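You operate a simulated robot arm through the tools that you are given. There is no shell and no other tool. Be economical: measure what you need, move in short steps, check, and stop when the job is done.

Carry out the task below with a simulated robot arm. There is one attempt and no reset: what you move stays moved.

## Task
Free the turntable, give it a quarter turn, lock it and sponge the tile clean.
Fine: put the sponge back.

The check looks at the end state, three seconds after you hand in, the way a careful person would. Anything else that was tipped, shoved, dropped, spilled or broken makes it a failure.

## Robot
A 7-joint arm with a two-finger parallel gripper, fixed in place. Base frame: the origin is at the foot of the arm, x ahead of it, y to its left, z up; the work surface is at about z = 0. Readings come in mm, rad, newtons and seconds.
With the tool pointing down near the work surface it reaches from about 240 to 620 mm from the base axis. Its first joint turns from -1.152 to 1.152 rad. Payload 2.6 kg.
Tool frame: the origin (TCP) lies between the finger pads and is the grasp point; the fingertips stand 30 mm ahead of it; z points along the fingers, y is the line along which they close. The gripper opens to 94 mm. The fingers are 28 mm wide and 10 mm thick; the gripper's body (50 by 96 mm) begins 55 mm behind the TCP.
Orientation is that of the tool frame in the base frame, as a unit quaternion [x, y, z, w]. With the fingers straight down and closing along the base's y, the tool's x points along the base's -x, its y along +y and its z along -z.

## Interface
- The arm moves only by the tool apply_moves. Its argument "steps" is a list of rows, each an object of numbers (a shift or turn left out is 0, a gripper value left out holds the last): "tx", "ty", "tz": the shift along the tool's x, y, z in mm; "ax", "ay", "az": the turn, a rotation vector about the tool's x, y, z in rad; "hand": the gripper command, from -1 (fully open) to 1 (shut), values between in proportion. In form: [{"tx": .., "ty": .., "tz": .., "ax": .., "ay": .., "az": .., "hand": ..}, ...]. A call has 1 to 12 rows; each row shifts and turns the commanded pose from where the row before left it, along the tool's axes as they then stand. Each row takes 0.2 s and may step no farther than 50 mm and 0.15 rad from the row before; otherwise, or with a gripper value out of range, the whole call is refused. Where a pose cannot be reached the arm comes as near as it can. A force on the tool above 90 N (or 10 N above the force at the start of the call, whichever is more), or a blocked arm, ends the call early, and 0.2 s more pass. Each finger travels about 72 mm/s and halts on what it meets, pressing with about 40 N; the grip force reading is that of the motor and also rises with nothing between the fingers. The clock runs only during rows and for 0.2 s after the last one: add rows that do not move to give the fingers time. The reply holds the time, the measured pose of the TCP, the force on the tool along the base axes, the opening and the grip force, in the units named above and with some noise.
- Cameras (640 x 400 px; columns grow to the right, rows downward): "scene" is fixed at [23.2, 428.8, 552.8]; the picture's right is [-0.86, -0.50, 0.00], its down [-0.34, 0.58, -0.75] and it looks along [0.38, -0.64, -0.67] (base axes); focal length 276 px, centre (320, 200). "wrist" rides on the gripper at [76, 14, -103] in the tool frame; the picture's right is [-0.18, 0.98, 0.00], its down [-0.75, -0.14, -0.64] and it looks along [-0.63, -0.12, 0.77] (tool axes); focal length 243 px, centre (320, 200). There is no depth. A picture from a camera that has moved, and an enlarged one, comes with that camera's place and axes in the base frame and with its lens.
- snapshot(camera): a new picture of that camera. It takes no simulated time.
- inspect(camera, box): a new picture of the part [left, top, right, bottom] of that camera's present view, enlarged. It takes no simulated time.
- finish_job(): hands the job in; it is judged then, once.

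Go step by step. Nothing tells you positions but the pictures and the camera data: compare them with the known pose of the tool, close in by small moves and look again before you grip or let go. The budget is 120 turns and 84 pictures, counting those below and the enlarged ones. Unless the task says otherwise, let go and move clear before handing in, and close with one line.

The tools are called after "Request:" as a command line: name --argument value ..., lists and objects as JSON in quotes. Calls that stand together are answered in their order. apply_moves: Moves the arm, as the interface text tells. Its arguments: {"type":"object","properties":{"steps":{"type":"array"}},"required":["steps"]} The other tools are called the same way: snapshot (camera) takes a picture; inspect (camera, box) takes an enlarged picture of a part of a camera's view; finish_job () hands the job in.

At the start:

```text
time: 0.0
tcp_pos: [369.3, -75.1, 321.5]
tool_rot: [0.0, 1.0, 0.0, -0.001]
contact_force: [0.7, -1.1, 0.1]
width: 93.8
grasp_force: 0.1
```

scene: 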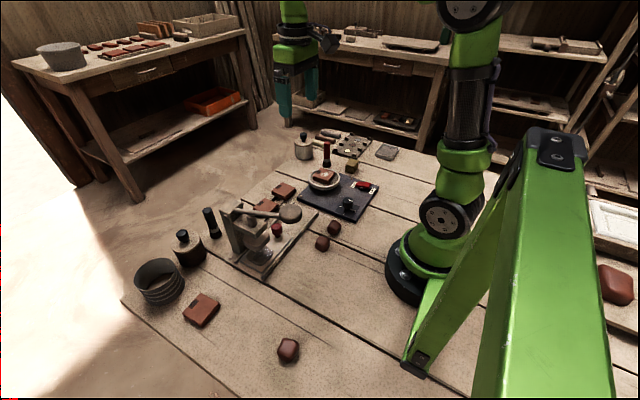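
wrist: 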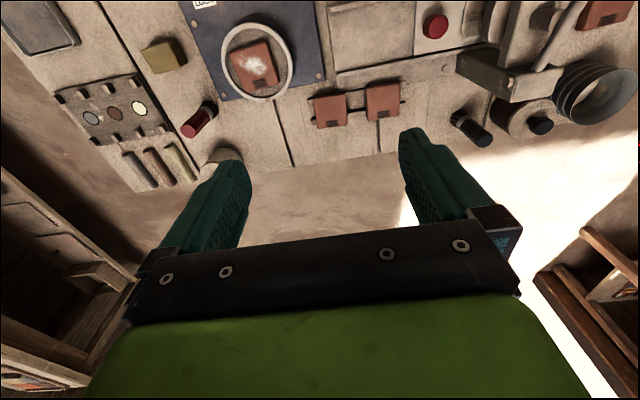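

I see a blue plate with a round turntable carrying a tile with a white smudge, a red part and a black knob; a yellowish sponge-like block stands nearby. I'll look closer before moving.

Request:
inspect --camera "scene" --box '[280, 120, 410, 230]'

Request:
inspect --camera "wrist" --box '[60, 0, 350, 180]'

```text
3.64 times, centred on (345, 175) of scene
camera zoom: at [23.2, 428.8, 552.8], right [-0.86, -0.5, 0.0], down [-0.34, 0.58, -0.75], along [0.38, -0.64, -0.67], focal length 1002 px, centre (229, 291)
```

zoom: 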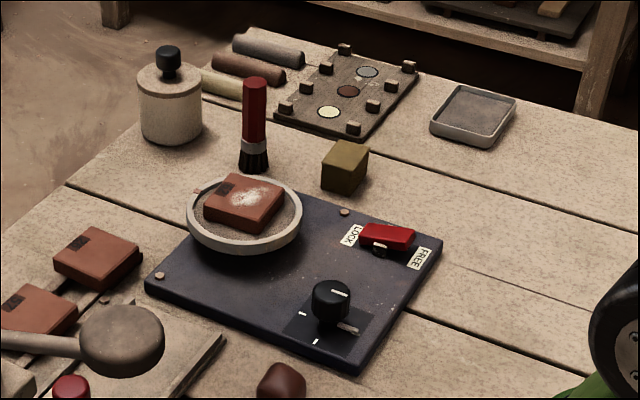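

```text
2.21 times, centred on (205, 90) of wrist
camera zoom: at [293.0, -62.3, 423.7], right [0.18, 0.98, 0.0], down [0.75, -0.14, 0.64], along [0.63, -0.12, -0.77], focal length 535 px, centre (574, 443)
```

zoom: 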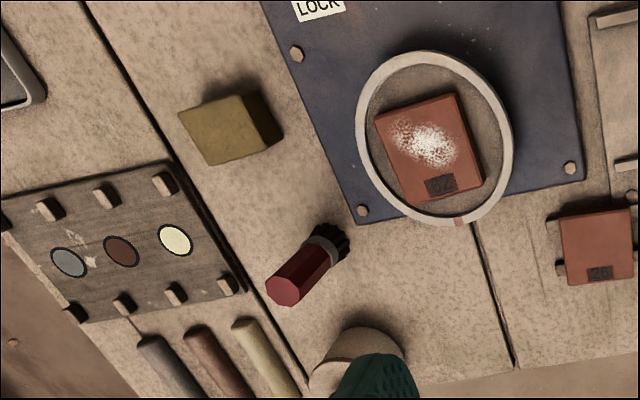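

Rough positions: turntable (358,-161), lock lever (241,-194), knob (242,-90), sponge (325,-291). I'll move the arm high above the plate for a better view.

Request:
apply_moves --steps '[{"tx": 36, "ty": -22}, {"tx": 36, "ty": -22}, {"tx": 36, "ty": -22}, {}]'

Request:
inspect --camera "wrist" --box '[140, 0, 500, 225]'

```text
time: 1.0
tcp_pos: [261.7, -141.3, 318.3]
tool_rot: [0.0, 1.0, 0.0, 0.0]
contact_force: [-0.2, 0.3, -0.1]
width: 94.0
grasp_force: 0.1
```

```text
1.78 times, centred on (320, 112) of wrist
camera zoom: at [185.2, -129.1, 421.2], right [0.18, 0.98, 0.0], down [0.75, -0.14, 0.64], along [0.63, -0.12, -0.77], focal length 431 px, centre (320, 356)
```

zoom: 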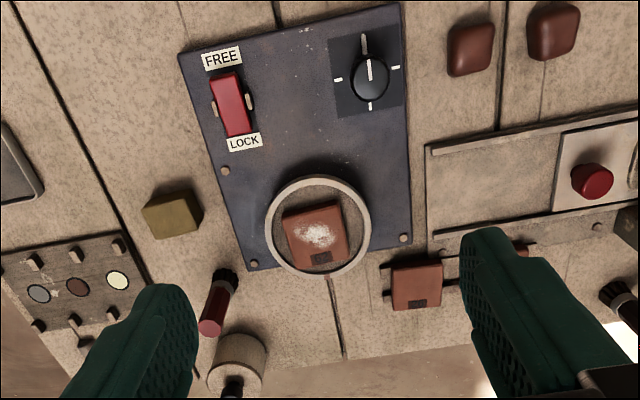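

The red part is a rocker switch (FREE toward the base, LOCK away) and the black knob has four quarter ticks. I'll zoom in on both.

Request:
inspect --camera "wrist" --box '[235, 10, 385, 100]'

Request:
inspect --camera "scene" --box '[335, 165, 391, 220]'

```text
4.27 times, centred on (310, 55) of wrist
camera zoom: at [185.2, -129.1, 421.2], right [0.18, 0.98, 0.0], down [0.75, -0.14, 0.64], along [0.63, -0.12, -0.77], focal length 1035 px, centre (363, 819)
```

zoom: 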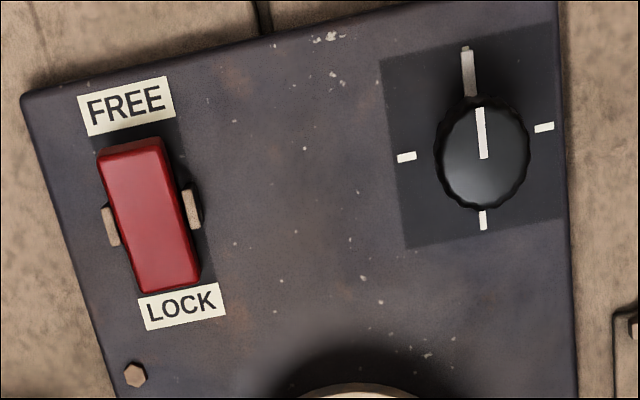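

```text
7.27 times, centred on (363, 192) of scene
camera zoom: at [23.2, 428.8, 552.8], right [-0.86, -0.5, 0.0], down [-0.34, 0.58, -0.75], along [0.38, -0.64, -0.67], focal length 2005 px, centre (7, 254)
```

zoom: 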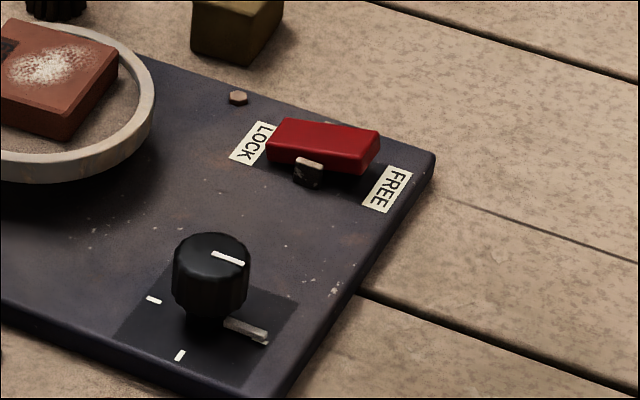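

The rocker's LOCK end is down (locked), with its center at about (241,-212). I'll close the fingers and descend above the FREE end at x≈213.

Request:
apply_moves --steps '[{"tx": 24, "ty": -35, "hand": 1}, {"tx": 24, "ty": -35.5}, {"tz": 45}, {"tz": 45}, {"tz": 45}, {"tz": 45}, {"tz": 40}, {}]'

Request:
inspect --camera "scene" --box '[325, 140, 405, 220]'

Request:
snapshot --camera "wrist"

```text
time: 2.8
tcp_pos: [217.3, -209.6, 99.2]
tool_rot: [0.0, 1.0, 0.0, 0.0]
contact_force: [0.6, 0.0, 0.2]
width: 0.1
grasp_force: 33.1
```

```text
5.00 times, centred on (365, 180) of scene
camera zoom: at [23.2, 428.8, 552.8], right [-0.86, -0.5, 0.0], down [-0.34, 0.58, -0.75], along [0.38, -0.64, -0.67], focal length 1378 px, centre (95, 300)
```

zoom: 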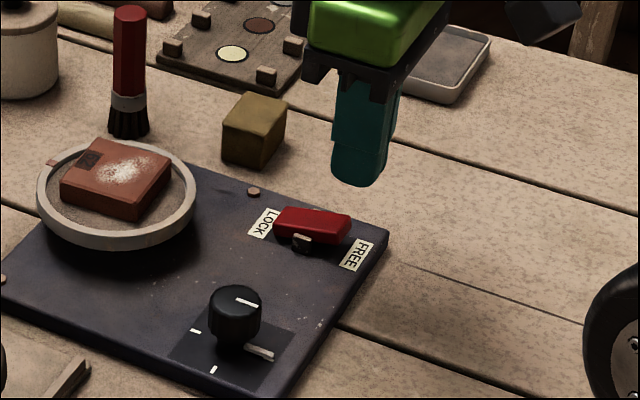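

```text
75 pictures are left
camera wrist: at [140.6, -197.9, 202.5], right [0.18, 0.98, 0.0], down [0.75, -0.14, 0.64], along [0.63, -0.12, -0.77], focal length 243 px, centre (320, 200)
```

wrist: 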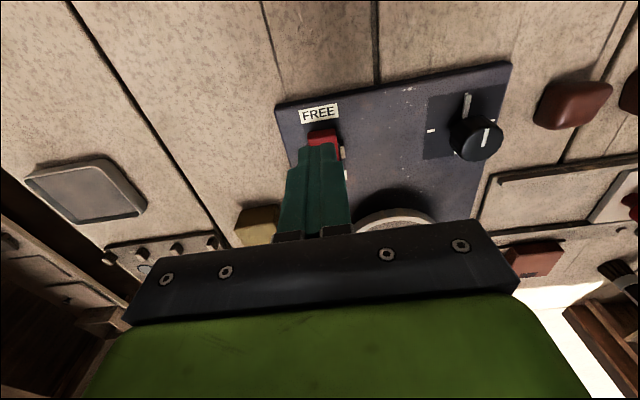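

The tip is above the FREE end. I'll descend in small steps.

Request:
apply_moves --steps '[{"tz": 20}, {"tz": 10}, {"tz": 6}, {"tz": 5}, {}]'

Request:
inspect --camera "scene" --box '[335, 150, 405, 210]'

```text
time: 4.0
tcp_pos: [214.4, -211.5, 60.3]
tool_rot: [-0.001, 1.0, 0.0, 0.0]
contact_force: [-0.1, 0.0, 0.2]
width: 0.0
grasp_force: 33.3
```

```text
6.67 times, centred on (370, 180) of scene
camera zoom: at [23.2, 428.8, 552.8], right [-0.86, -0.5, 0.0], down [-0.34, 0.58, -0.75], along [0.38, -0.64, -0.67], focal length 1838 px, centre (-13, 333)
```

zoom: 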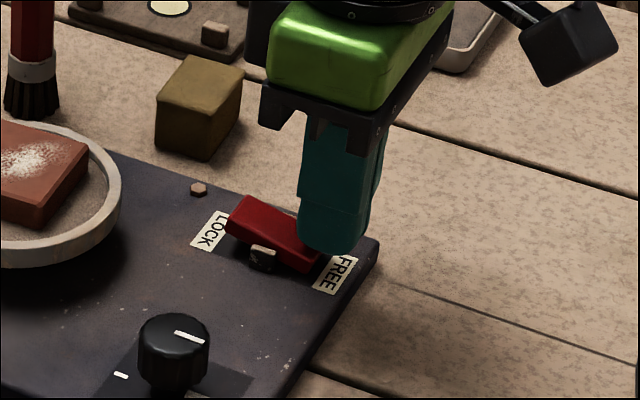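

The rocker has tipped to FREE. I'll lift and check that it stays.

Request:
apply_moves --steps '[{"tz": -30}, {"tz": -50}, {"tz": -50}, {}]'

Request:
inspect --camera "scene" --box '[325, 150, 395, 220]'

```text
time: 5.0
tcp_pos: [213.3, -211.9, 190.6]
tool_rot: [-0.001, 1.0, 0.001, 0.0]
contact_force: [0.4, 0.0, 0.8]
width: 0.2
grasp_force: 33.0
```

```text
5.71 times, centred on (360, 185) of scene
camera zoom: at [23.2, 428.8, 552.8], right [-0.86, -0.5, 0.0], down [-0.34, 0.58, -0.75], along [0.38, -0.64, -0.67], focal length 1575 px, centre (91, 286)
```

zoom: 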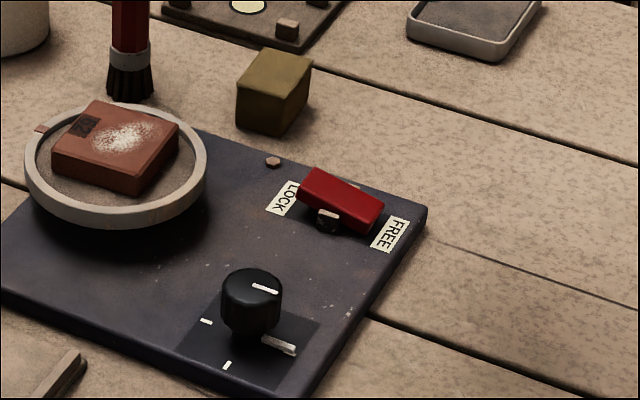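

Freed. Next is the knob at about (238,-102): I'll move above it, half open, and pre-turn -45° so the quarter turn is centered.

Request:
apply_moves --steps '[{"tx": -8, "ty": 37, "hand": -0.35}, {"tx": -8, "ty": 37}, {"tx": -8, "ty": 36}, {"tz": 35}, {"tz": 35}, {"az": -0.131}, {"az": -0.131}, {"az": -0.131}, {"az": -0.131}, {"az": -0.131}, {"az": -0.13}, {}]'

Request:
snapshot --camera "wrist"

Request:
inspect --camera "scene" --box '[300, 140, 410, 230]'

```text
time: 7.6
tcp_pos: [238.3, -100.6, 119.0]
tool_rot: [-0.384, 0.923, 0.0, 0.0]
contact_force: [0.1, -0.8, 0.4]
width: 63.4
grasp_force: 0.0
```

```text
72 pictures are left
camera wrist: at [173.4, -147.4, 221.9], right [-0.57, 0.82, 0.0], down [0.63, 0.43, 0.64], along [0.53, 0.36, -0.77], focal length 243 px, centre (320, 200)
```

wrist: 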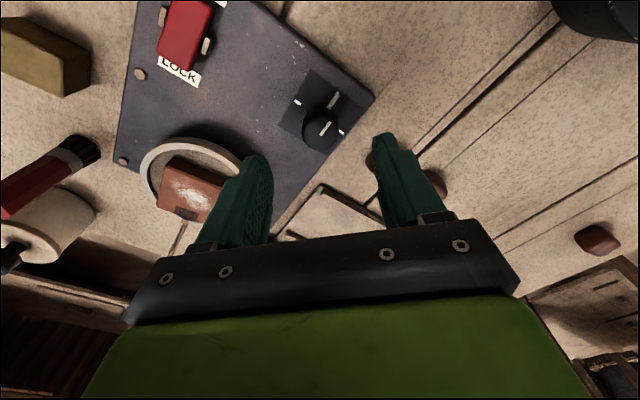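

```text
4.44 times, centred on (355, 185) of scene
camera zoom: at [23.2, 428.8, 552.8], right [-0.86, -0.5, 0.0], down [-0.34, 0.58, -0.75], along [0.38, -0.64, -0.67], focal length 1225 px, centre (164, 267)
```

zoom: 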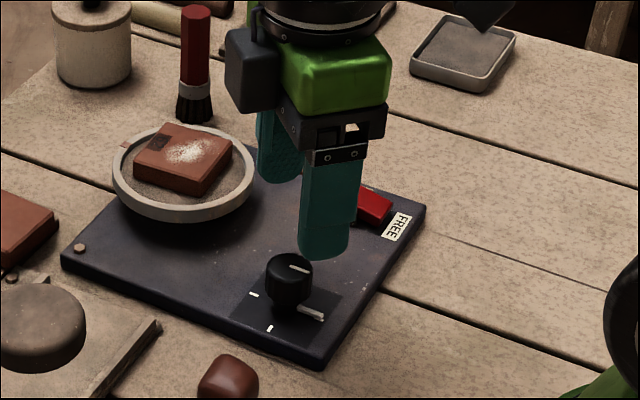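

The knob lies between the fingers at about (237,-102). I'll descend and grip its upper part.

Request:
apply_moves --steps '[{"tx": 2.2, "tz": 35}, {"tz": 20}, {"tz": 10}, {}]'

Request:
snapshot --camera "wrist"

Request:
inspect --camera "scene" --box '[325, 160, 395, 220]'

```text
time: 8.6
tcp_pos: [236.3, -102.9, 53.9]
tool_rot: [-0.382, 0.924, 0.0, 0.0]
contact_force: [0.6, -0.1, 0.1]
width: 63.4
grasp_force: 0.0
```

```text
70 pictures are left
camera wrist: at [172.8, -148.0, 157.1], right [-0.57, 0.82, 0.0], down [0.63, 0.43, 0.64], along [0.53, 0.36, -0.77], focal length 243 px, centre (320, 200)
```

wrist: 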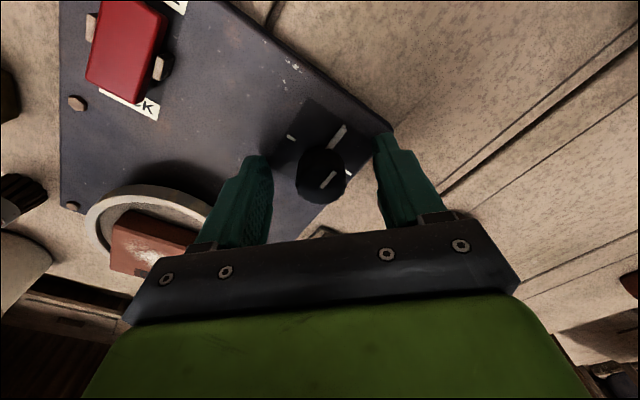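

```text
6.67 times, centred on (360, 190) of scene
camera zoom: at [23.2, 428.8, 552.8], right [-0.86, -0.5, 0.0], down [-0.34, 0.58, -0.75], along [0.38, -0.64, -0.67], focal length 1838 px, centre (53, 267)
```

zoom: 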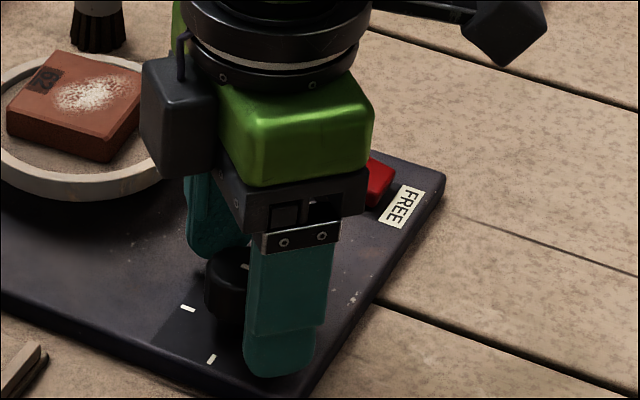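

Well centered. I'll close on the knob and begin a small twist.

Request:
apply_moves --steps '[{"hand": 1}, {}, {}, {}, {"az": 0.1}, {"az": 0.1}, {}]'

Request:
inspect --camera "scene" --box '[290, 140, 400, 220]'

```text
time: 10.2
tcp_pos: [236.2, -102.1, 54.3]
tool_rot: [-0.289, 0.957, 0.0, 0.0]
contact_force: [-5.7, 3.4, 5.5]
width: 29.8
grasp_force: 44.8
```

```text
5.00 times, centred on (345, 180) of scene
camera zoom: at [23.2, 428.9, 552.8], right [-0.86, -0.5, 0.0], down [-0.34, 0.58, -0.75], along [0.38, -0.64, -0.67], focal length 1378 px, centre (195, 300)
```

zoom: 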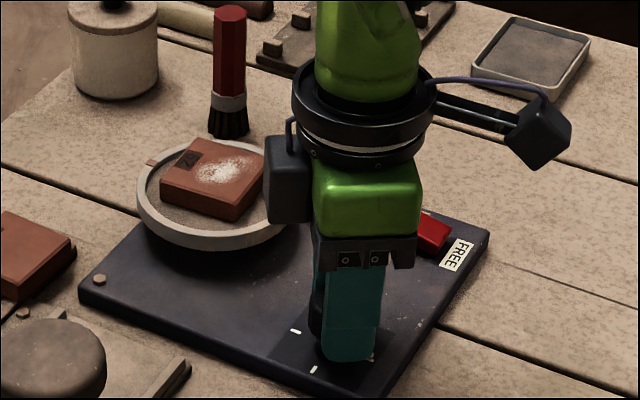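

It turns easily. I'll continue to the full quarter turn.

Request:
apply_moves --steps '[{"az": 0.14}, {"az": 0.14}, {"az": 0.14}, {"az": 0.14}, {"az": 0.14}, {}]'

Request:
inspect --camera "scene" --box '[290, 140, 400, 220]'

Request:
snapshot --camera "wrist"

```text
time: 11.6
tcp_pos: [235.1, -100.2, 54.4]
tool_rot: [0.058, 0.998, 0.004, -0.005]
contact_force: [-10.0, 43.4, 5.0]
width: 29.5
grasp_force: 45.1
```

```text
5.00 times, centred on (345, 180) of scene
camera zoom: at [23.2, 428.9, 552.8], right [-0.86, -0.5, 0.0], down [-0.34, 0.58, -0.75], along [0.38, -0.64, -0.67], focal length 1378 px, centre (195, 300)
```

zoom: 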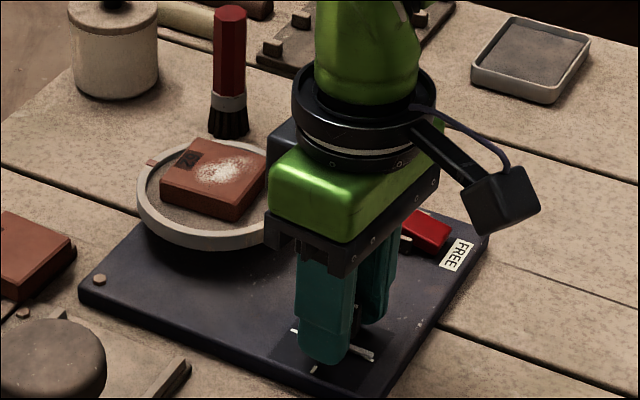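

```text
66 pictures are left
camera wrist: at [160.9, -79.0, 157.9], right [0.3, 0.96, 0.01], down [0.74, -0.23, 0.63], along [0.61, -0.18, -0.77], focal length 243 px, centre (320, 200)
```

wrist: 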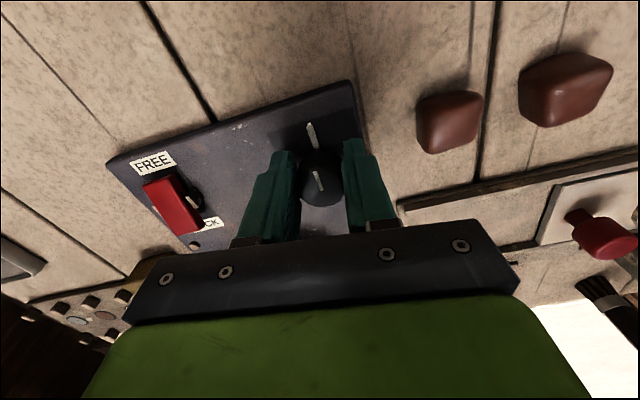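

The pointer still lines up with the raised bar, so the knob didn't turn this way; the fingers slipped. I'll open and look.

Request:
apply_moves --steps '[{"hand": -0.35}, {}, {}]'

Request:
inspect --camera "wrist" --box '[260, 100, 380, 220]'

Request:
inspect --camera "scene" --box '[330, 180, 380, 220]'

```text
time: 12.4
tcp_pos: [237.0, -103.6, 54.9]
tool_rot: [0.057, 0.998, -0.001, -0.001]
contact_force: [-0.5, -0.2, 0.7]
width: 63.6
grasp_force: 0.0
```

```text
3.33 times, centred on (320, 160) of wrist
camera zoom: at [162.2, -82.1, 158.0], right [0.29, 0.96, 0.0], down [0.73, -0.23, 0.64], along [0.61, -0.19, -0.77], focal length 809 px, centre (320, 333)
```

zoom: 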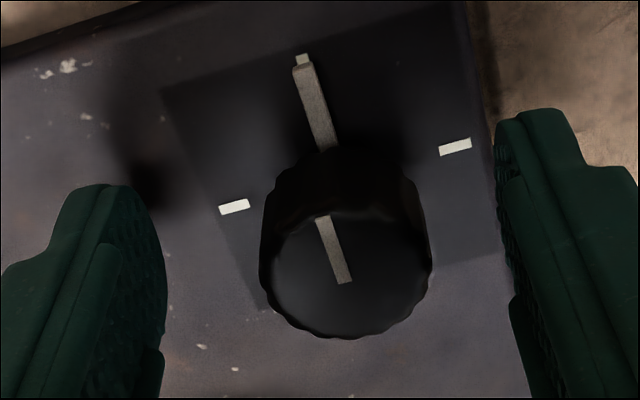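

```text
10.00 times, centred on (355, 200) of scene
camera zoom: at [23.2, 428.8, 552.8], right [-0.86, -0.5, 0.0], down [-0.34, 0.58, -0.75], along [0.38, -0.64, -0.67], focal length 2757 px, centre (-30, 200)
```

zoom: 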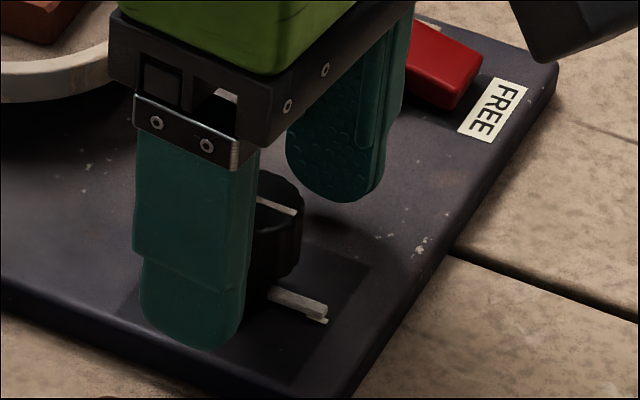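

The bar is a pointer on the knob and it's still at its first tick, so clockwise seems blocked. I'll regrip at +45° and try counter-clockwise.

Request:
apply_moves --steps '[{"az": 0.134}, {"az": 0.134}, {"az": 0.134}, {"az": 0.134}, {"az": 0.134}, {}, {"hand": 1}, {}, {}, {}, {"az": -0.1}, {"az": -0.1}]'

Request:
inspect --camera "wrist" --box '[240, 60, 400, 220]'

Request:
inspect --camera "scene" --box '[290, 140, 400, 220]'

```text
time: 15.0
tcp_pos: [239.7, -100.3, 56.1]
tool_rot: [0.284, 0.959, 0.004, 0.002]
contact_force: [36.7, 45.6, -3.3]
width: 28.8
grasp_force: 44.7
```

```text
2.50 times, centred on (320, 140) of wrist
camera zoom: at [182.3, -48.5, 158.0], right [0.69, 0.72, 0.01], down [0.55, -0.53, 0.64], along [0.47, -0.44, -0.77], focal length 606 px, centre (320, 350)
```

zoom: 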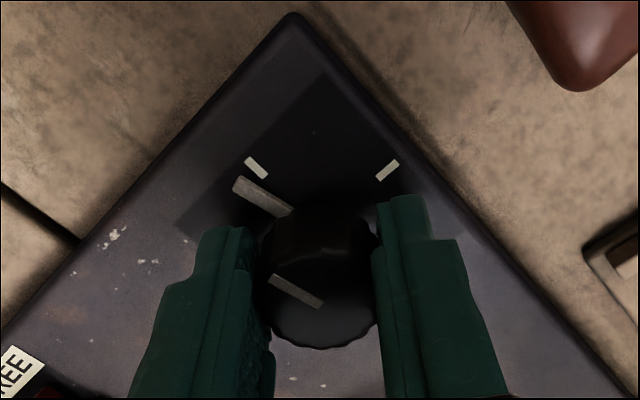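

```text
5.00 times, centred on (345, 180) of scene
camera zoom: at [23.2, 428.8, 552.8], right [-0.86, -0.5, 0.0], down [-0.34, 0.58, -0.75], along [0.38, -0.64, -0.67], focal length 1378 px, centre (195, 300)
```

zoom: 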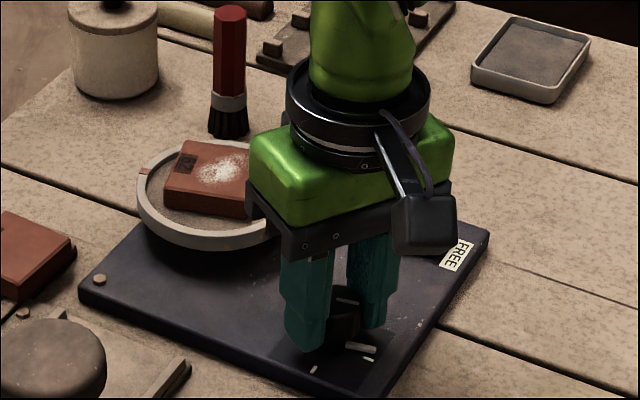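

Counter-clockwise works and the turntable follows. I'll recenter slightly to relieve the side force and continue.

Request:
apply_moves --steps '[{"tx": -0.7, "ty": 3}, {"az": -0.1}, {"az": -0.1}, {"az": -0.1}, {}]'

Request:
inspect --camera "wrist" --box '[240, 60, 400, 220]'

```text
time: 16.2
tcp_pos: [240.0, -99.5, 54.9]
tool_rot: [0.14, 0.99, 0.0, 0.0]
contact_force: [14.3, 32.2, 36.4]
width: 28.8
grasp_force: 45.0
```

```text
2.50 times, centred on (320, 140) of wrist
camera zoom: at [169.5, -67.0, 157.8], right [0.45, 0.89, 0.0], down [0.68, -0.35, 0.64], along [0.58, -0.29, -0.77], focal length 606 px, centre (320, 350)
```

zoom: 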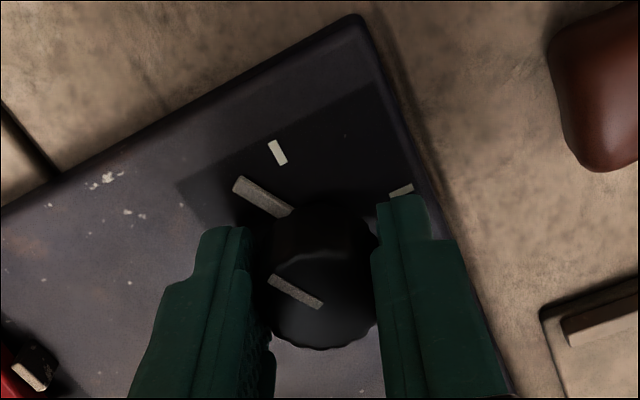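

The pointer rides with the gripper. Continuing.

Request:
apply_moves --steps '[{"az": -0.11}, {"az": -0.11}, {"az": -0.11}, {"az": -0.11}, {"az": -0.11}, {}]'

```text
time: 17.6
tcp_pos: [239.5, -99.5, 53.6]
tool_rot: [-0.134, 0.991, 0.001, 0.001]
contact_force: [18.1, 28.6, 15.5]
width: 29.0
grasp_force: 44.9
```

Request:
apply_moves --steps '[{"az": -0.11}, {"az": -0.11}, {"az": -0.11}, {"az": -0.11}, {"az": -0.08}, {}]'

Request:
inspect --camera "wrist" --box '[240, 60, 400, 220]'

Request:
inspect --camera "scene" --box '[290, 140, 400, 220]'

```text
time: 19.0
tcp_pos: [238.8, -101.8, 54.9]
tool_rot: [-0.383, 0.924, -0.001, 0.002]
contact_force: [30.4, 14.1, -23.2]
width: 28.8
grasp_force: 44.6
```

```text
2.50 times, centred on (320, 140) of wrist
camera zoom: at [174.3, -146.6, 157.8], right [-0.57, 0.82, 0.0], down [0.63, 0.44, 0.64], along [0.53, 0.36, -0.77], focal length 606 px, centre (320, 350)
```

zoom: 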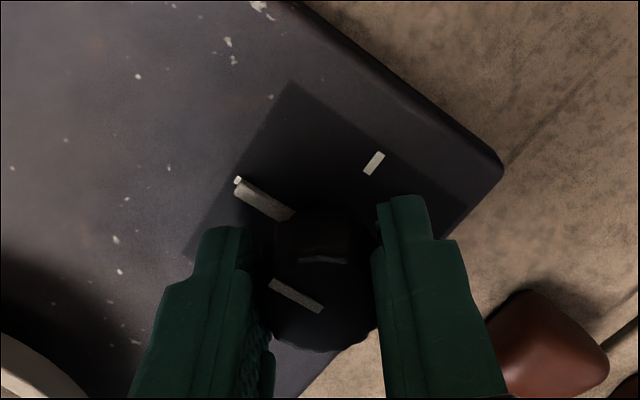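

```text
5.00 times, centred on (345, 180) of scene
camera zoom: at [23.3, 428.8, 552.8], right [-0.86, -0.5, 0.0], down [-0.34, 0.58, -0.75], along [0.38, -0.64, -0.67], focal length 1378 px, centre (195, 300)
```

zoom: 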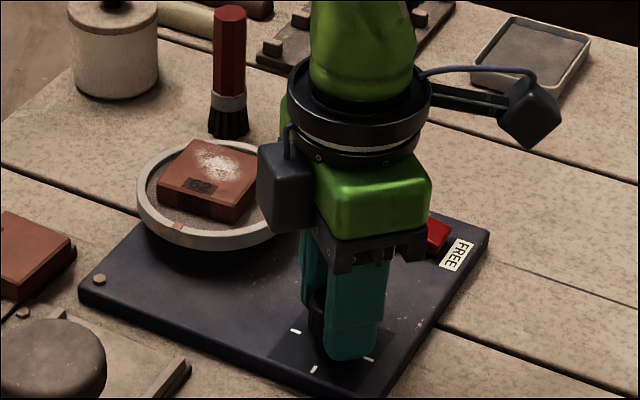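

The pointer sits on the left tick and the turntable turned a quarter. I'll open and rise.

Request:
apply_moves --steps '[{"hand": -0.35}, {}, {}, {"tz": -40}, {"tz": -40}, {"tz": -40}, {}]'

Request:
inspect --camera "scene" --box '[290, 150, 390, 220]'

Request:
inspect --camera "wrist" --box '[120, 0, 400, 220]'

```text
time: 20.6
tcp_pos: [238.5, -100.5, 175.6]
tool_rot: [-0.384, 0.923, 0.001, 0.001]
contact_force: [-0.3, -0.4, -0.8]
width: 63.4
grasp_force: 0.1
```

```text
5.71 times, centred on (340, 185) of scene
camera zoom: at [23.2, 428.8, 552.8], right [-0.86, -0.5, 0.0], down [-0.34, 0.58, -0.75], along [0.38, -0.64, -0.67], focal length 1575 px, centre (206, 286)
```

zoom: 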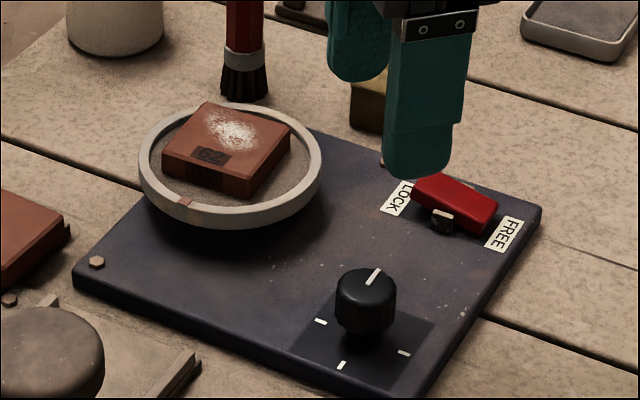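

```text
1.82 times, centred on (260, 110) of wrist
camera zoom: at [174.7, -146.0, 277.7], right [-0.57, 0.82, 0.0], down [0.63, 0.43, 0.64], along [0.53, 0.36, -0.77], focal length 441 px, centre (429, 364)
```

zoom: 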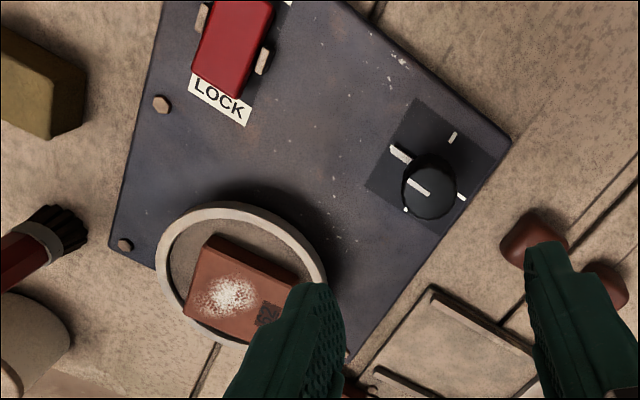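

Turntable is rotated a quarter. Now I'll turn back, close the fingers, and move above the LOCK end at (264,-212).

Request:
apply_moves --steps '[{"az": 0.131, "hand": 1}, {"az": 0.131}, {"az": 0.131}, {"az": 0.131}, {"az": 0.131}, {"az": 0.13}, {"tx": -9, "ty": -37}, {"tx": -9, "ty": -37}, {"tx": -8, "ty": -37}, {"tz": 40}, {"tz": 36}, {}]'

Request:
snapshot --camera "wrist"

Request:
inspect --camera "scene" --box '[310, 140, 400, 210]'

```text
time: 23.2
tcp_pos: [263.8, -210.1, 97.7]
tool_rot: [0.001, 1.0, -0.001, 0.0]
contact_force: [0.0, 0.2, 0.2]
width: 0.1
grasp_force: 33.2
```

```text
56 pictures are left
camera wrist: at [186.6, -197.8, 201.2], right [0.18, 0.98, 0.0], down [0.75, -0.14, 0.64], along [0.63, -0.12, -0.77], focal length 243 px, centre (320, 200)
```

wrist: 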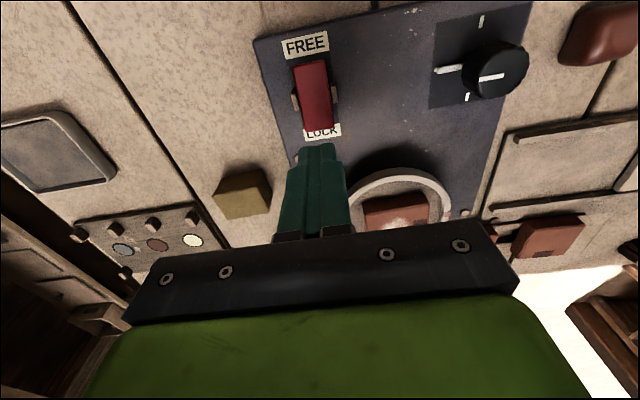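

```text
5.71 times, centred on (355, 175) of scene
camera zoom: at [23.2, 428.8, 552.8], right [-0.86, -0.5, 0.0], down [-0.34, 0.58, -0.75], along [0.38, -0.64, -0.67], focal length 1575 px, centre (120, 343)
```

zoom: 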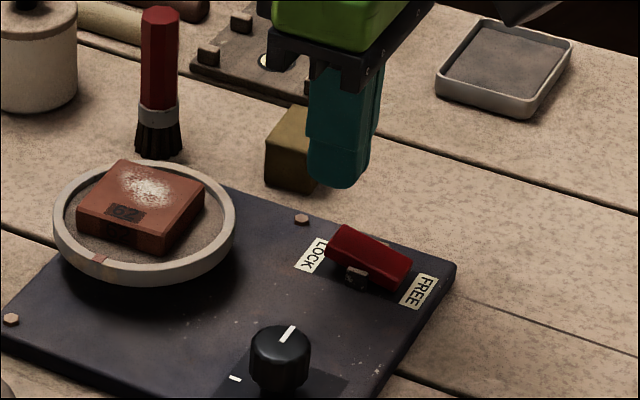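

Aligned over the LOCK end. Pressing down gradually.

Request:
apply_moves --steps '[{"ty": -1, "tz": 18}, {"tz": 9}, {"tz": 6}, {"tz": 4}, {"tz": 3}, {}]'

Request:
inspect --camera "scene" --box '[310, 140, 400, 210]'

```text
time: 24.6
tcp_pos: [265.0, -212.6, 57.7]
tool_rot: [0.0, 1.0, 0.0, 0.0]
contact_force: [0.1, 0.0, 0.5]
width: 0.2
grasp_force: 33.0
```

```text
5.71 times, centred on (355, 175) of scene
camera zoom: at [23.2, 428.8, 552.8], right [-0.86, -0.5, 0.0], down [-0.34, 0.58, -0.75], along [0.38, -0.64, -0.67], focal length 1575 px, centre (120, 343)
```

zoom: 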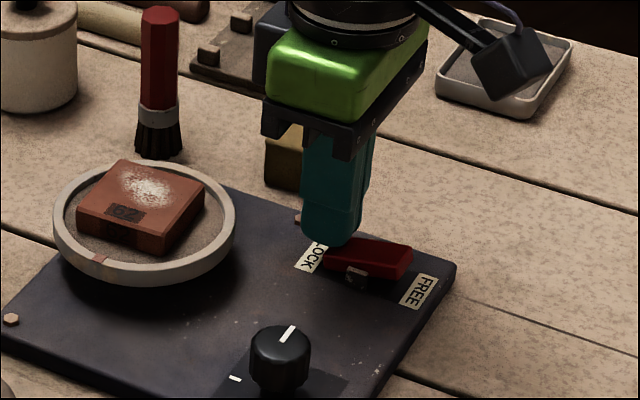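

Locked. I'll lift away toward the sponge and look at it and at the grey tray.

Request:
apply_moves --steps '[{"tz": -40}, {"tz": -45}, {"tz": -45}, {"ty": -45, "tx": -5, "hand": -0.5}, {"ty": -40}, {"tx": 10}, {}]'

Request:
snapshot --camera "wrist"

Request:
inspect --camera "scene" --box '[310, 130, 410, 210]'

```text
time: 26.2
tcp_pos: [259.9, -298.3, 189.2]
tool_rot: [0.001, 1.0, 0.001, 0.0]
contact_force: [-1.0, -0.1, 0.7]
width: 70.7
grasp_force: 0.0
```

```text
53 pictures are left
camera wrist: at [184.3, -285.8, 292.8], right [0.18, 0.98, 0.0], down [0.75, -0.14, 0.64], along [0.63, -0.12, -0.77], focal length 243 px, centre (320, 200)
```

wrist: 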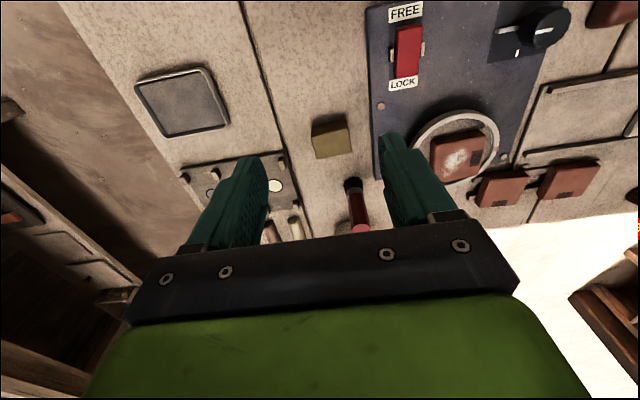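

```text
5.00 times, centred on (360, 170) of scene
camera zoom: at [23.2, 428.8, 552.8], right [-0.86, -0.5, 0.0], down [-0.34, 0.58, -0.75], along [0.38, -0.64, -0.67], focal length 1378 px, centre (120, 350)
```

zoom: 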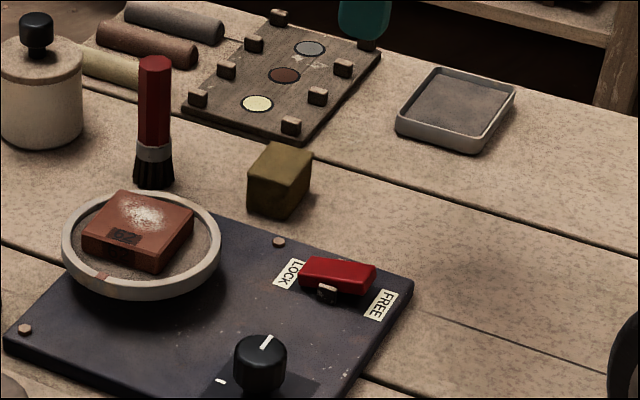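

Rocker is at LOCK. The sponge is at about (315,-296); I'll zoom for its orientation and get closer.

Request:
apply_moves --steps '[{"tx": -28}, {"tx": -22, "tz": 30}, {"tz": 30}, {}]'

Request:
inspect --camera "wrist" --box '[180, 40, 460, 230]'

```text
time: 27.2
tcp_pos: [310.6, -299.3, 130.5]
tool_rot: [-0.001, 1.0, 0.0, 0.0]
contact_force: [0.9, 0.3, -0.6]
width: 70.3
grasp_force: 0.1
```

```text
2.11 times, centred on (320, 135) of wrist
camera zoom: at [233.8, -285.9, 232.7], right [0.18, 0.98, 0.0], down [0.75, -0.14, 0.64], along [0.63, -0.12, -0.77], focal length 511 px, centre (320, 337)
```

zoom: 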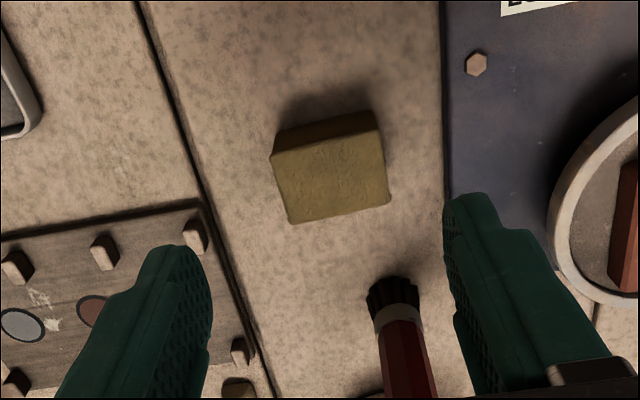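

The sponge is nearly axis-aligned: about 29 (x) × 42 (y), center (319,-297). I'll narrow the opening, center over it and descend.

Request:
apply_moves --steps '[{"tx": -8, "ty": 2.3, "hand": -0.22}, {"tz": 25}, {"tz": 15}, {}]'

Request:
snapshot --camera "wrist"

Request:
inspect --camera "scene" --box '[310, 120, 390, 190]'

```text
time: 28.2
tcp_pos: [318.5, -295.8, 89.4]
tool_rot: [0.001, 1.0, 0.0, 0.0]
contact_force: [-0.2, -0.5, 0.6]
width: 57.4
grasp_force: 0.1
```

```text
50 pictures are left
camera wrist: at [241.6, -283.1, 192.0], right [0.18, 0.98, 0.0], down [0.75, -0.14, 0.64], along [0.63, -0.12, -0.77], focal length 243 px, centre (320, 200)
```

wrist: 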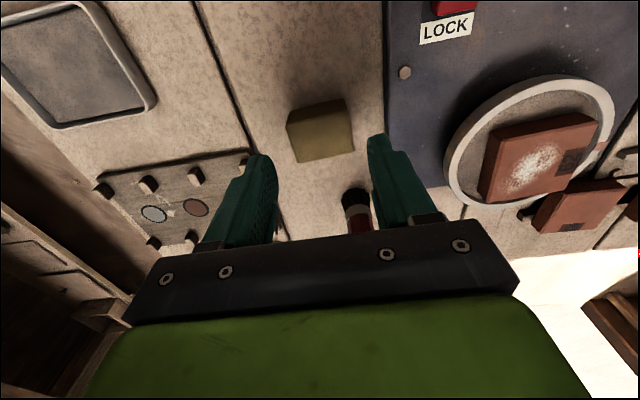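

```text
5.71 times, centred on (350, 155) of scene
camera zoom: at [23.2, 428.8, 552.8], right [-0.86, -0.5, 0.0], down [-0.34, 0.58, -0.75], along [0.38, -0.64, -0.67], focal length 1575 px, centre (149, 457)
```

zoom: 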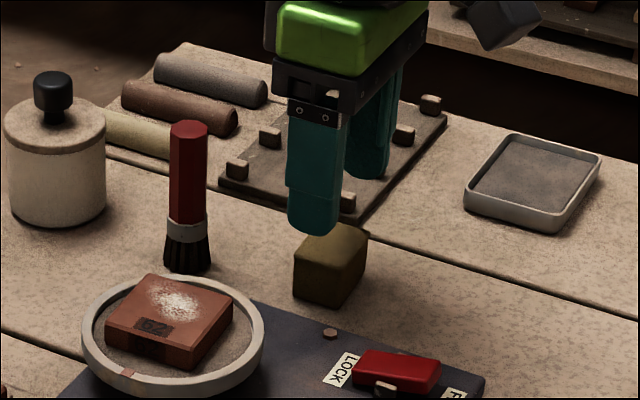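

Fingers straddle the sponge. Descend to z≈47 and grip.

Request:
apply_moves --steps '[{"tx": 1, "tz": 20}, {"tz": 14}, {"tz": 8}, {}]'

Request:
inspect --camera "scene" --box '[310, 120, 390, 190]'

Request:
inspect --camera "wrist" --box '[220, 80, 420, 240]'

```text
time: 29.2
tcp_pos: [317.9, -296.1, 46.3]
tool_rot: [0.0, 1.0, 0.0, 0.0]
contact_force: [0.2, 0.1, 0.1]
width: 57.4
grasp_force: 0.0
```

```text
5.71 times, centred on (350, 155) of scene
camera zoom: at [23.2, 428.8, 552.8], right [-0.86, -0.5, 0.0], down [-0.34, 0.58, -0.75], along [0.38, -0.64, -0.67], focal length 1575 px, centre (149, 457)
```

zoom: 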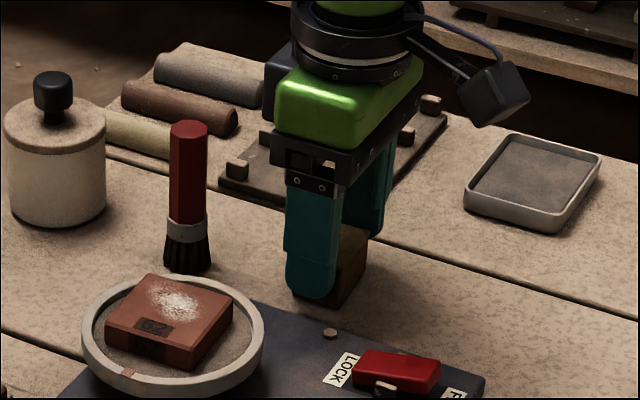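

```text
2.50 times, centred on (320, 160) of wrist
camera zoom: at [240.2, -283.0, 149.9], right [0.18, 0.98, 0.0], down [0.75, -0.14, 0.64], along [0.63, -0.12, -0.77], focal length 606 px, centre (320, 300)
```

zoom: 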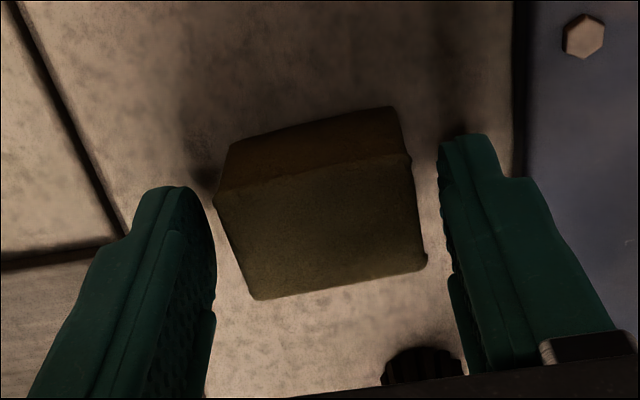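

Centered. Closing on the sponge.

Request:
apply_moves --steps '[{"tx": 2}, {"hand": 0.4}, {}, {}]'

```text
time: 30.2
tcp_pos: [316.1, -294.2, 45.5]
tool_rot: [0.0, 1.0, 0.0, 0.0]
contact_force: [-0.9, 0.7, -0.2]
width: 45.6
grasp_force: 39.7
```

Gripped (45.6 mm). Lifting and moving to just short of the tile for a view.

Request:
apply_moves --steps '[{"tz": -40}, {"tz": -45}, {"tz": -30}, {"ty": 40}, {"ty": 40}, {"ty": 40}, {"tx": -10}, {}]'

Request:
snapshot --camera "wrist"

Request:
inspect --camera "scene" --box '[280, 110, 390, 210]'

```text
time: 32.0
tcp_pos: [325.4, -175.9, 162.4]
tool_rot: [0.0, 1.0, -0.001, 0.001]
contact_force: [0.5, -0.3, 0.1]
width: 44.6
grasp_force: 40.1
```

```text
46 pictures are left
camera wrist: at [248.0, -163.6, 264.9], right [0.18, 0.98, 0.0], down [0.75, -0.14, 0.64], along [0.63, -0.12, -0.77], focal length 243 px, centre (320, 200)
```

wrist: 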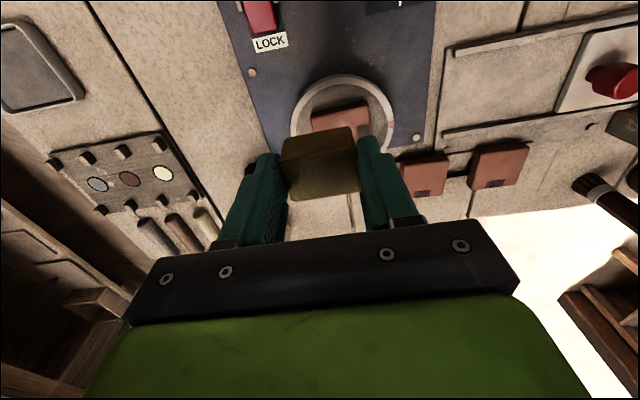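

```text
4.00 times, centred on (335, 160) of scene
camera zoom: at [23.2, 428.8, 552.8], right [-0.86, -0.5, 0.0], down [-0.34, 0.58, -0.75], along [0.38, -0.64, -0.67], focal length 1103 px, centre (260, 360)
```

zoom: 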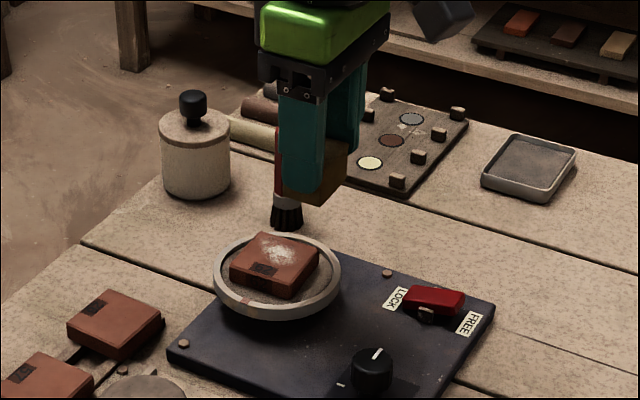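

The sponge partly hides the tile; I'll back off 50 mm toward the base for a clean view of the tile.

Request:
apply_moves --steps '[{"tx": 45, "ty": 12}, {"tz": 20}, {}]'

Request:
inspect --camera "wrist" --box '[220, 40, 420, 240]'

```text
time: 32.8
tcp_pos: [280.7, -162.5, 142.0]
tool_rot: [0.0, 1.0, 0.0, 0.0]
contact_force: [0.1, -0.2, 0.1]
width: 44.6
grasp_force: 40.1
```

```text
2.00 times, centred on (320, 140) of wrist
camera zoom: at [203.8, -150.2, 244.5], right [0.18, 0.98, 0.0], down [0.75, -0.14, 0.64], along [0.63, -0.12, -0.77], focal length 485 px, centre (320, 320)
```

zoom: 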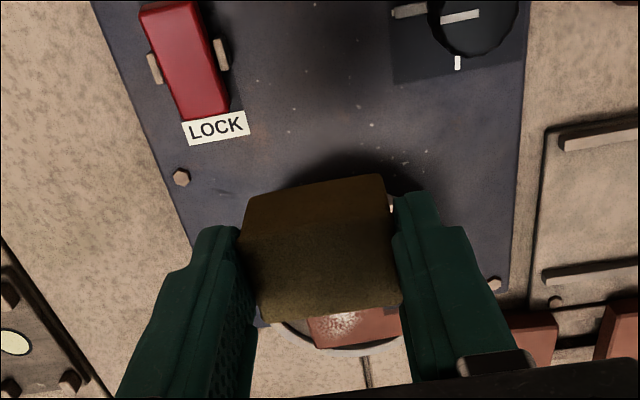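

I'll go higher, above the tile, instead.

Request:
apply_moves --steps '[{"tz": -45}, {"tz": -45, "tx": -30}, {"tz": -15, "tx": -35}, {}]'

Request:
inspect --camera "wrist" --box '[240, 30, 400, 190]'

```text
refused: row 2 steps farther than a row can; nothing moved
```

```text
2.50 times, centred on (320, 110) of wrist
camera zoom: at [203.8, -150.2, 244.5], right [0.18, 0.98, 0.0], down [0.75, -0.14, 0.64], along [0.63, -0.12, -0.77], focal length 606 px, centre (320, 425)
```

zoom: 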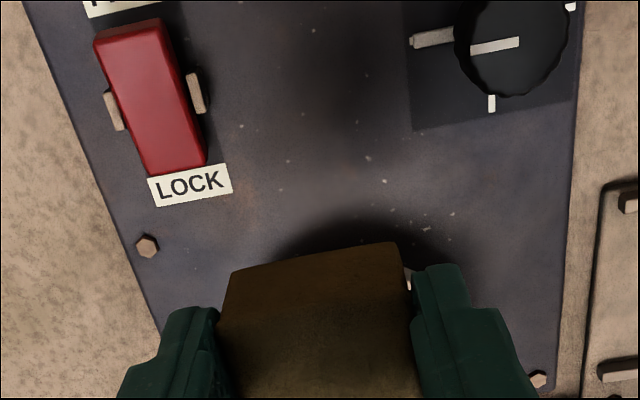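

Request:
apply_moves --steps '[{"tz": -45}, {"tz": -35, "tx": -30}, {"tz": -25, "tx": -32}, {}]'

Request:
inspect --camera "wrist" --box '[240, 30, 400, 190]'

```text
time: 33.8
tcp_pos: [341.3, -163.0, 245.7]
tool_rot: [0.0, 1.0, 0.0, -0.001]
contact_force: [0.7, -0.1, -0.1]
width: 44.5
grasp_force: 39.8
```

```text
2.50 times, centred on (320, 110) of wrist
camera zoom: at [265.4, -149.8, 349.3], right [0.18, 0.98, 0.0], down [0.75, -0.14, 0.64], along [0.63, -0.12, -0.77], focal length 606 px, centre (320, 425)
```

zoom: 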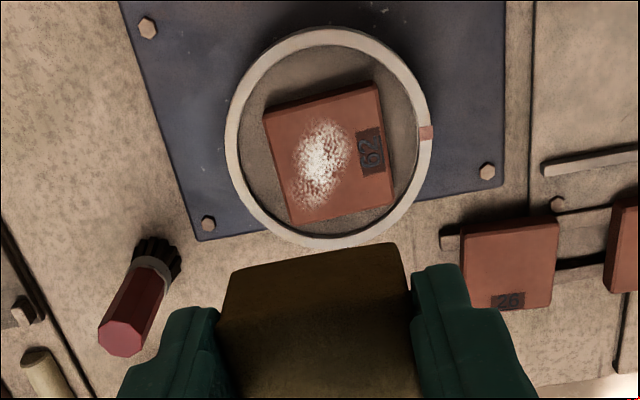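

Tile is about 50 mm square, centered (353,-161), smudge centered (354,-167). I'll lower the sponge over the smudge, stopping just above.

Request:
apply_moves --steps '[{"tx": -13, "ty": -4}, {"tz": 45}, {"tz": 45}, {"tz": 35}, {"tz": 12}, {}]'

Request:
inspect --camera "scene" --box '[290, 140, 360, 210]'

```text
time: 35.2
tcp_pos: [354.3, -167.8, 109.1]
tool_rot: [0.0, 1.0, 0.0, 0.0]
contact_force: [0.8, -0.2, -0.7]
width: 44.6
grasp_force: 39.6
```

```text
5.71 times, centred on (325, 175) of scene
camera zoom: at [23.2, 428.8, 552.8], right [-0.86, -0.5, 0.0], down [-0.34, 0.58, -0.75], along [0.38, -0.64, -0.67], focal length 1575 px, centre (291, 343)
```

zoom: 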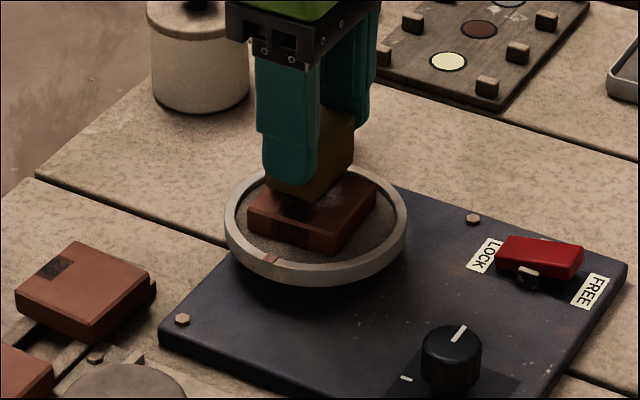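

Just above the tile. Lowering in small steps watching force.

Request:
apply_moves --steps '[{"tz": 3}, {"tz": 2}, {}]'

```text
time: 36.0
tcp_pos: [355.9, -168.3, 104.4]
tool_rot: [0.0, 1.0, 0.001, 0.0]
contact_force: [-2.7, 0.2, 10.0]
width: 44.5
grasp_force: 39.9
```

Contact at 10 N. I'll ease off slightly and wipe gently back and forth along x.

Request:
apply_moves --steps '[{"tz": -0.7}, {"tx": -5}, {"tx": -5}, {"tx": 7}, {"tx": 7}, {"tx": 7}, {"tx": -7}, {"tx": -4}, {}]'

Request:
inspect --camera "scene" --box '[290, 140, 360, 210]'

```text
time: 38.0
tcp_pos: [354.6, -168.7, 105.0]
tool_rot: [0.001, 1.0, 0.0, 0.0]
contact_force: [-0.1, 0.8, -0.4]
width: 44.6
grasp_force: 39.8
```

```text
5.71 times, centred on (325, 175) of scene
camera zoom: at [23.2, 428.8, 552.8], right [-0.86, -0.5, 0.0], down [-0.34, 0.58, -0.75], along [0.38, -0.64, -0.67], focal length 1575 px, centre (291, 343)
```

zoom: 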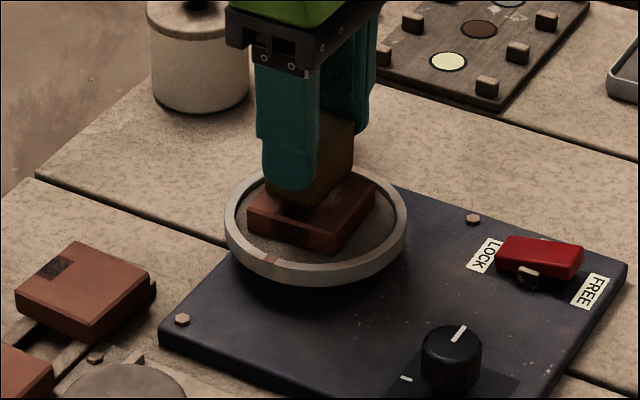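

No contact left now, tile still in place. I'll press a bit more (≈10 N) and repeat the strokes.

Request:
apply_moves --steps '[{"tz": 1}, {"tx": -6}, {"tx": -6}, {"tx": 8}, {"tx": 8}, {"tx": 9}, {}]'

Request:
apply_moves --steps '[{"tx": -8}, {"tx": -8}, {"ty": 8}, {"ty": 4}, {"tx": 8}, {"ty": -8}, {"ty": -6}, {"tx": -8}, {"ty": 2}, {}]'

Request:
apply_moves --steps '[{"tz": -45}, {"tz": -45}, {"tz": -40}, {"tx": 15}, {}]'

Request:
inspect --camera "wrist" --box '[240, 30, 400, 190]'

```text
time: 39.6
tcp_pos: [341.8, -166.8, 104.6]
tool_rot: [-0.002, 1.0, 0.0, 0.002]
contact_force: [7.6, 0.5, 12.8]
width: 44.5
grasp_force: 40.7
```

```text
time: 41.8
tcp_pos: [356.5, -169.7, 104.3]
tool_rot: [0.002, 1.0, -0.002, -0.001]
contact_force: [-18.3, -2.6, 27.1]
width: 44.6
grasp_force: 40.4
```

```text
time: 43.0
tcp_pos: [342.7, -167.6, 234.7]
tool_rot: [0.001, 1.0, 0.0, 0.0]
contact_force: [0.1, -0.5, -0.6]
width: 44.8
grasp_force: 40.1
```

```text
2.50 times, centred on (320, 110) of wrist
camera zoom: at [266.2, -154.1, 337.5], right [0.18, 0.98, 0.0], down [0.75, -0.14, 0.64], along [0.63, -0.12, -0.77], focal length 606 px, centre (320, 425)
```

zoom: 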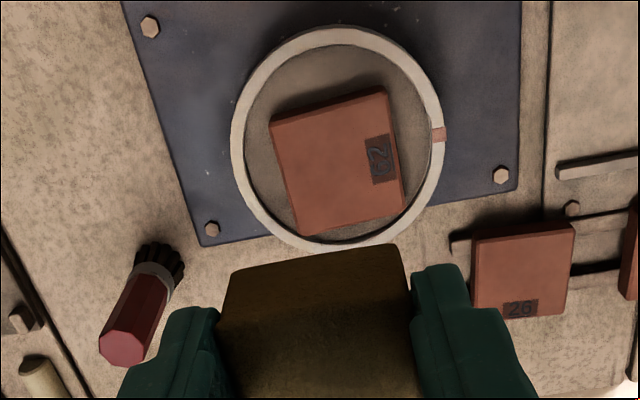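

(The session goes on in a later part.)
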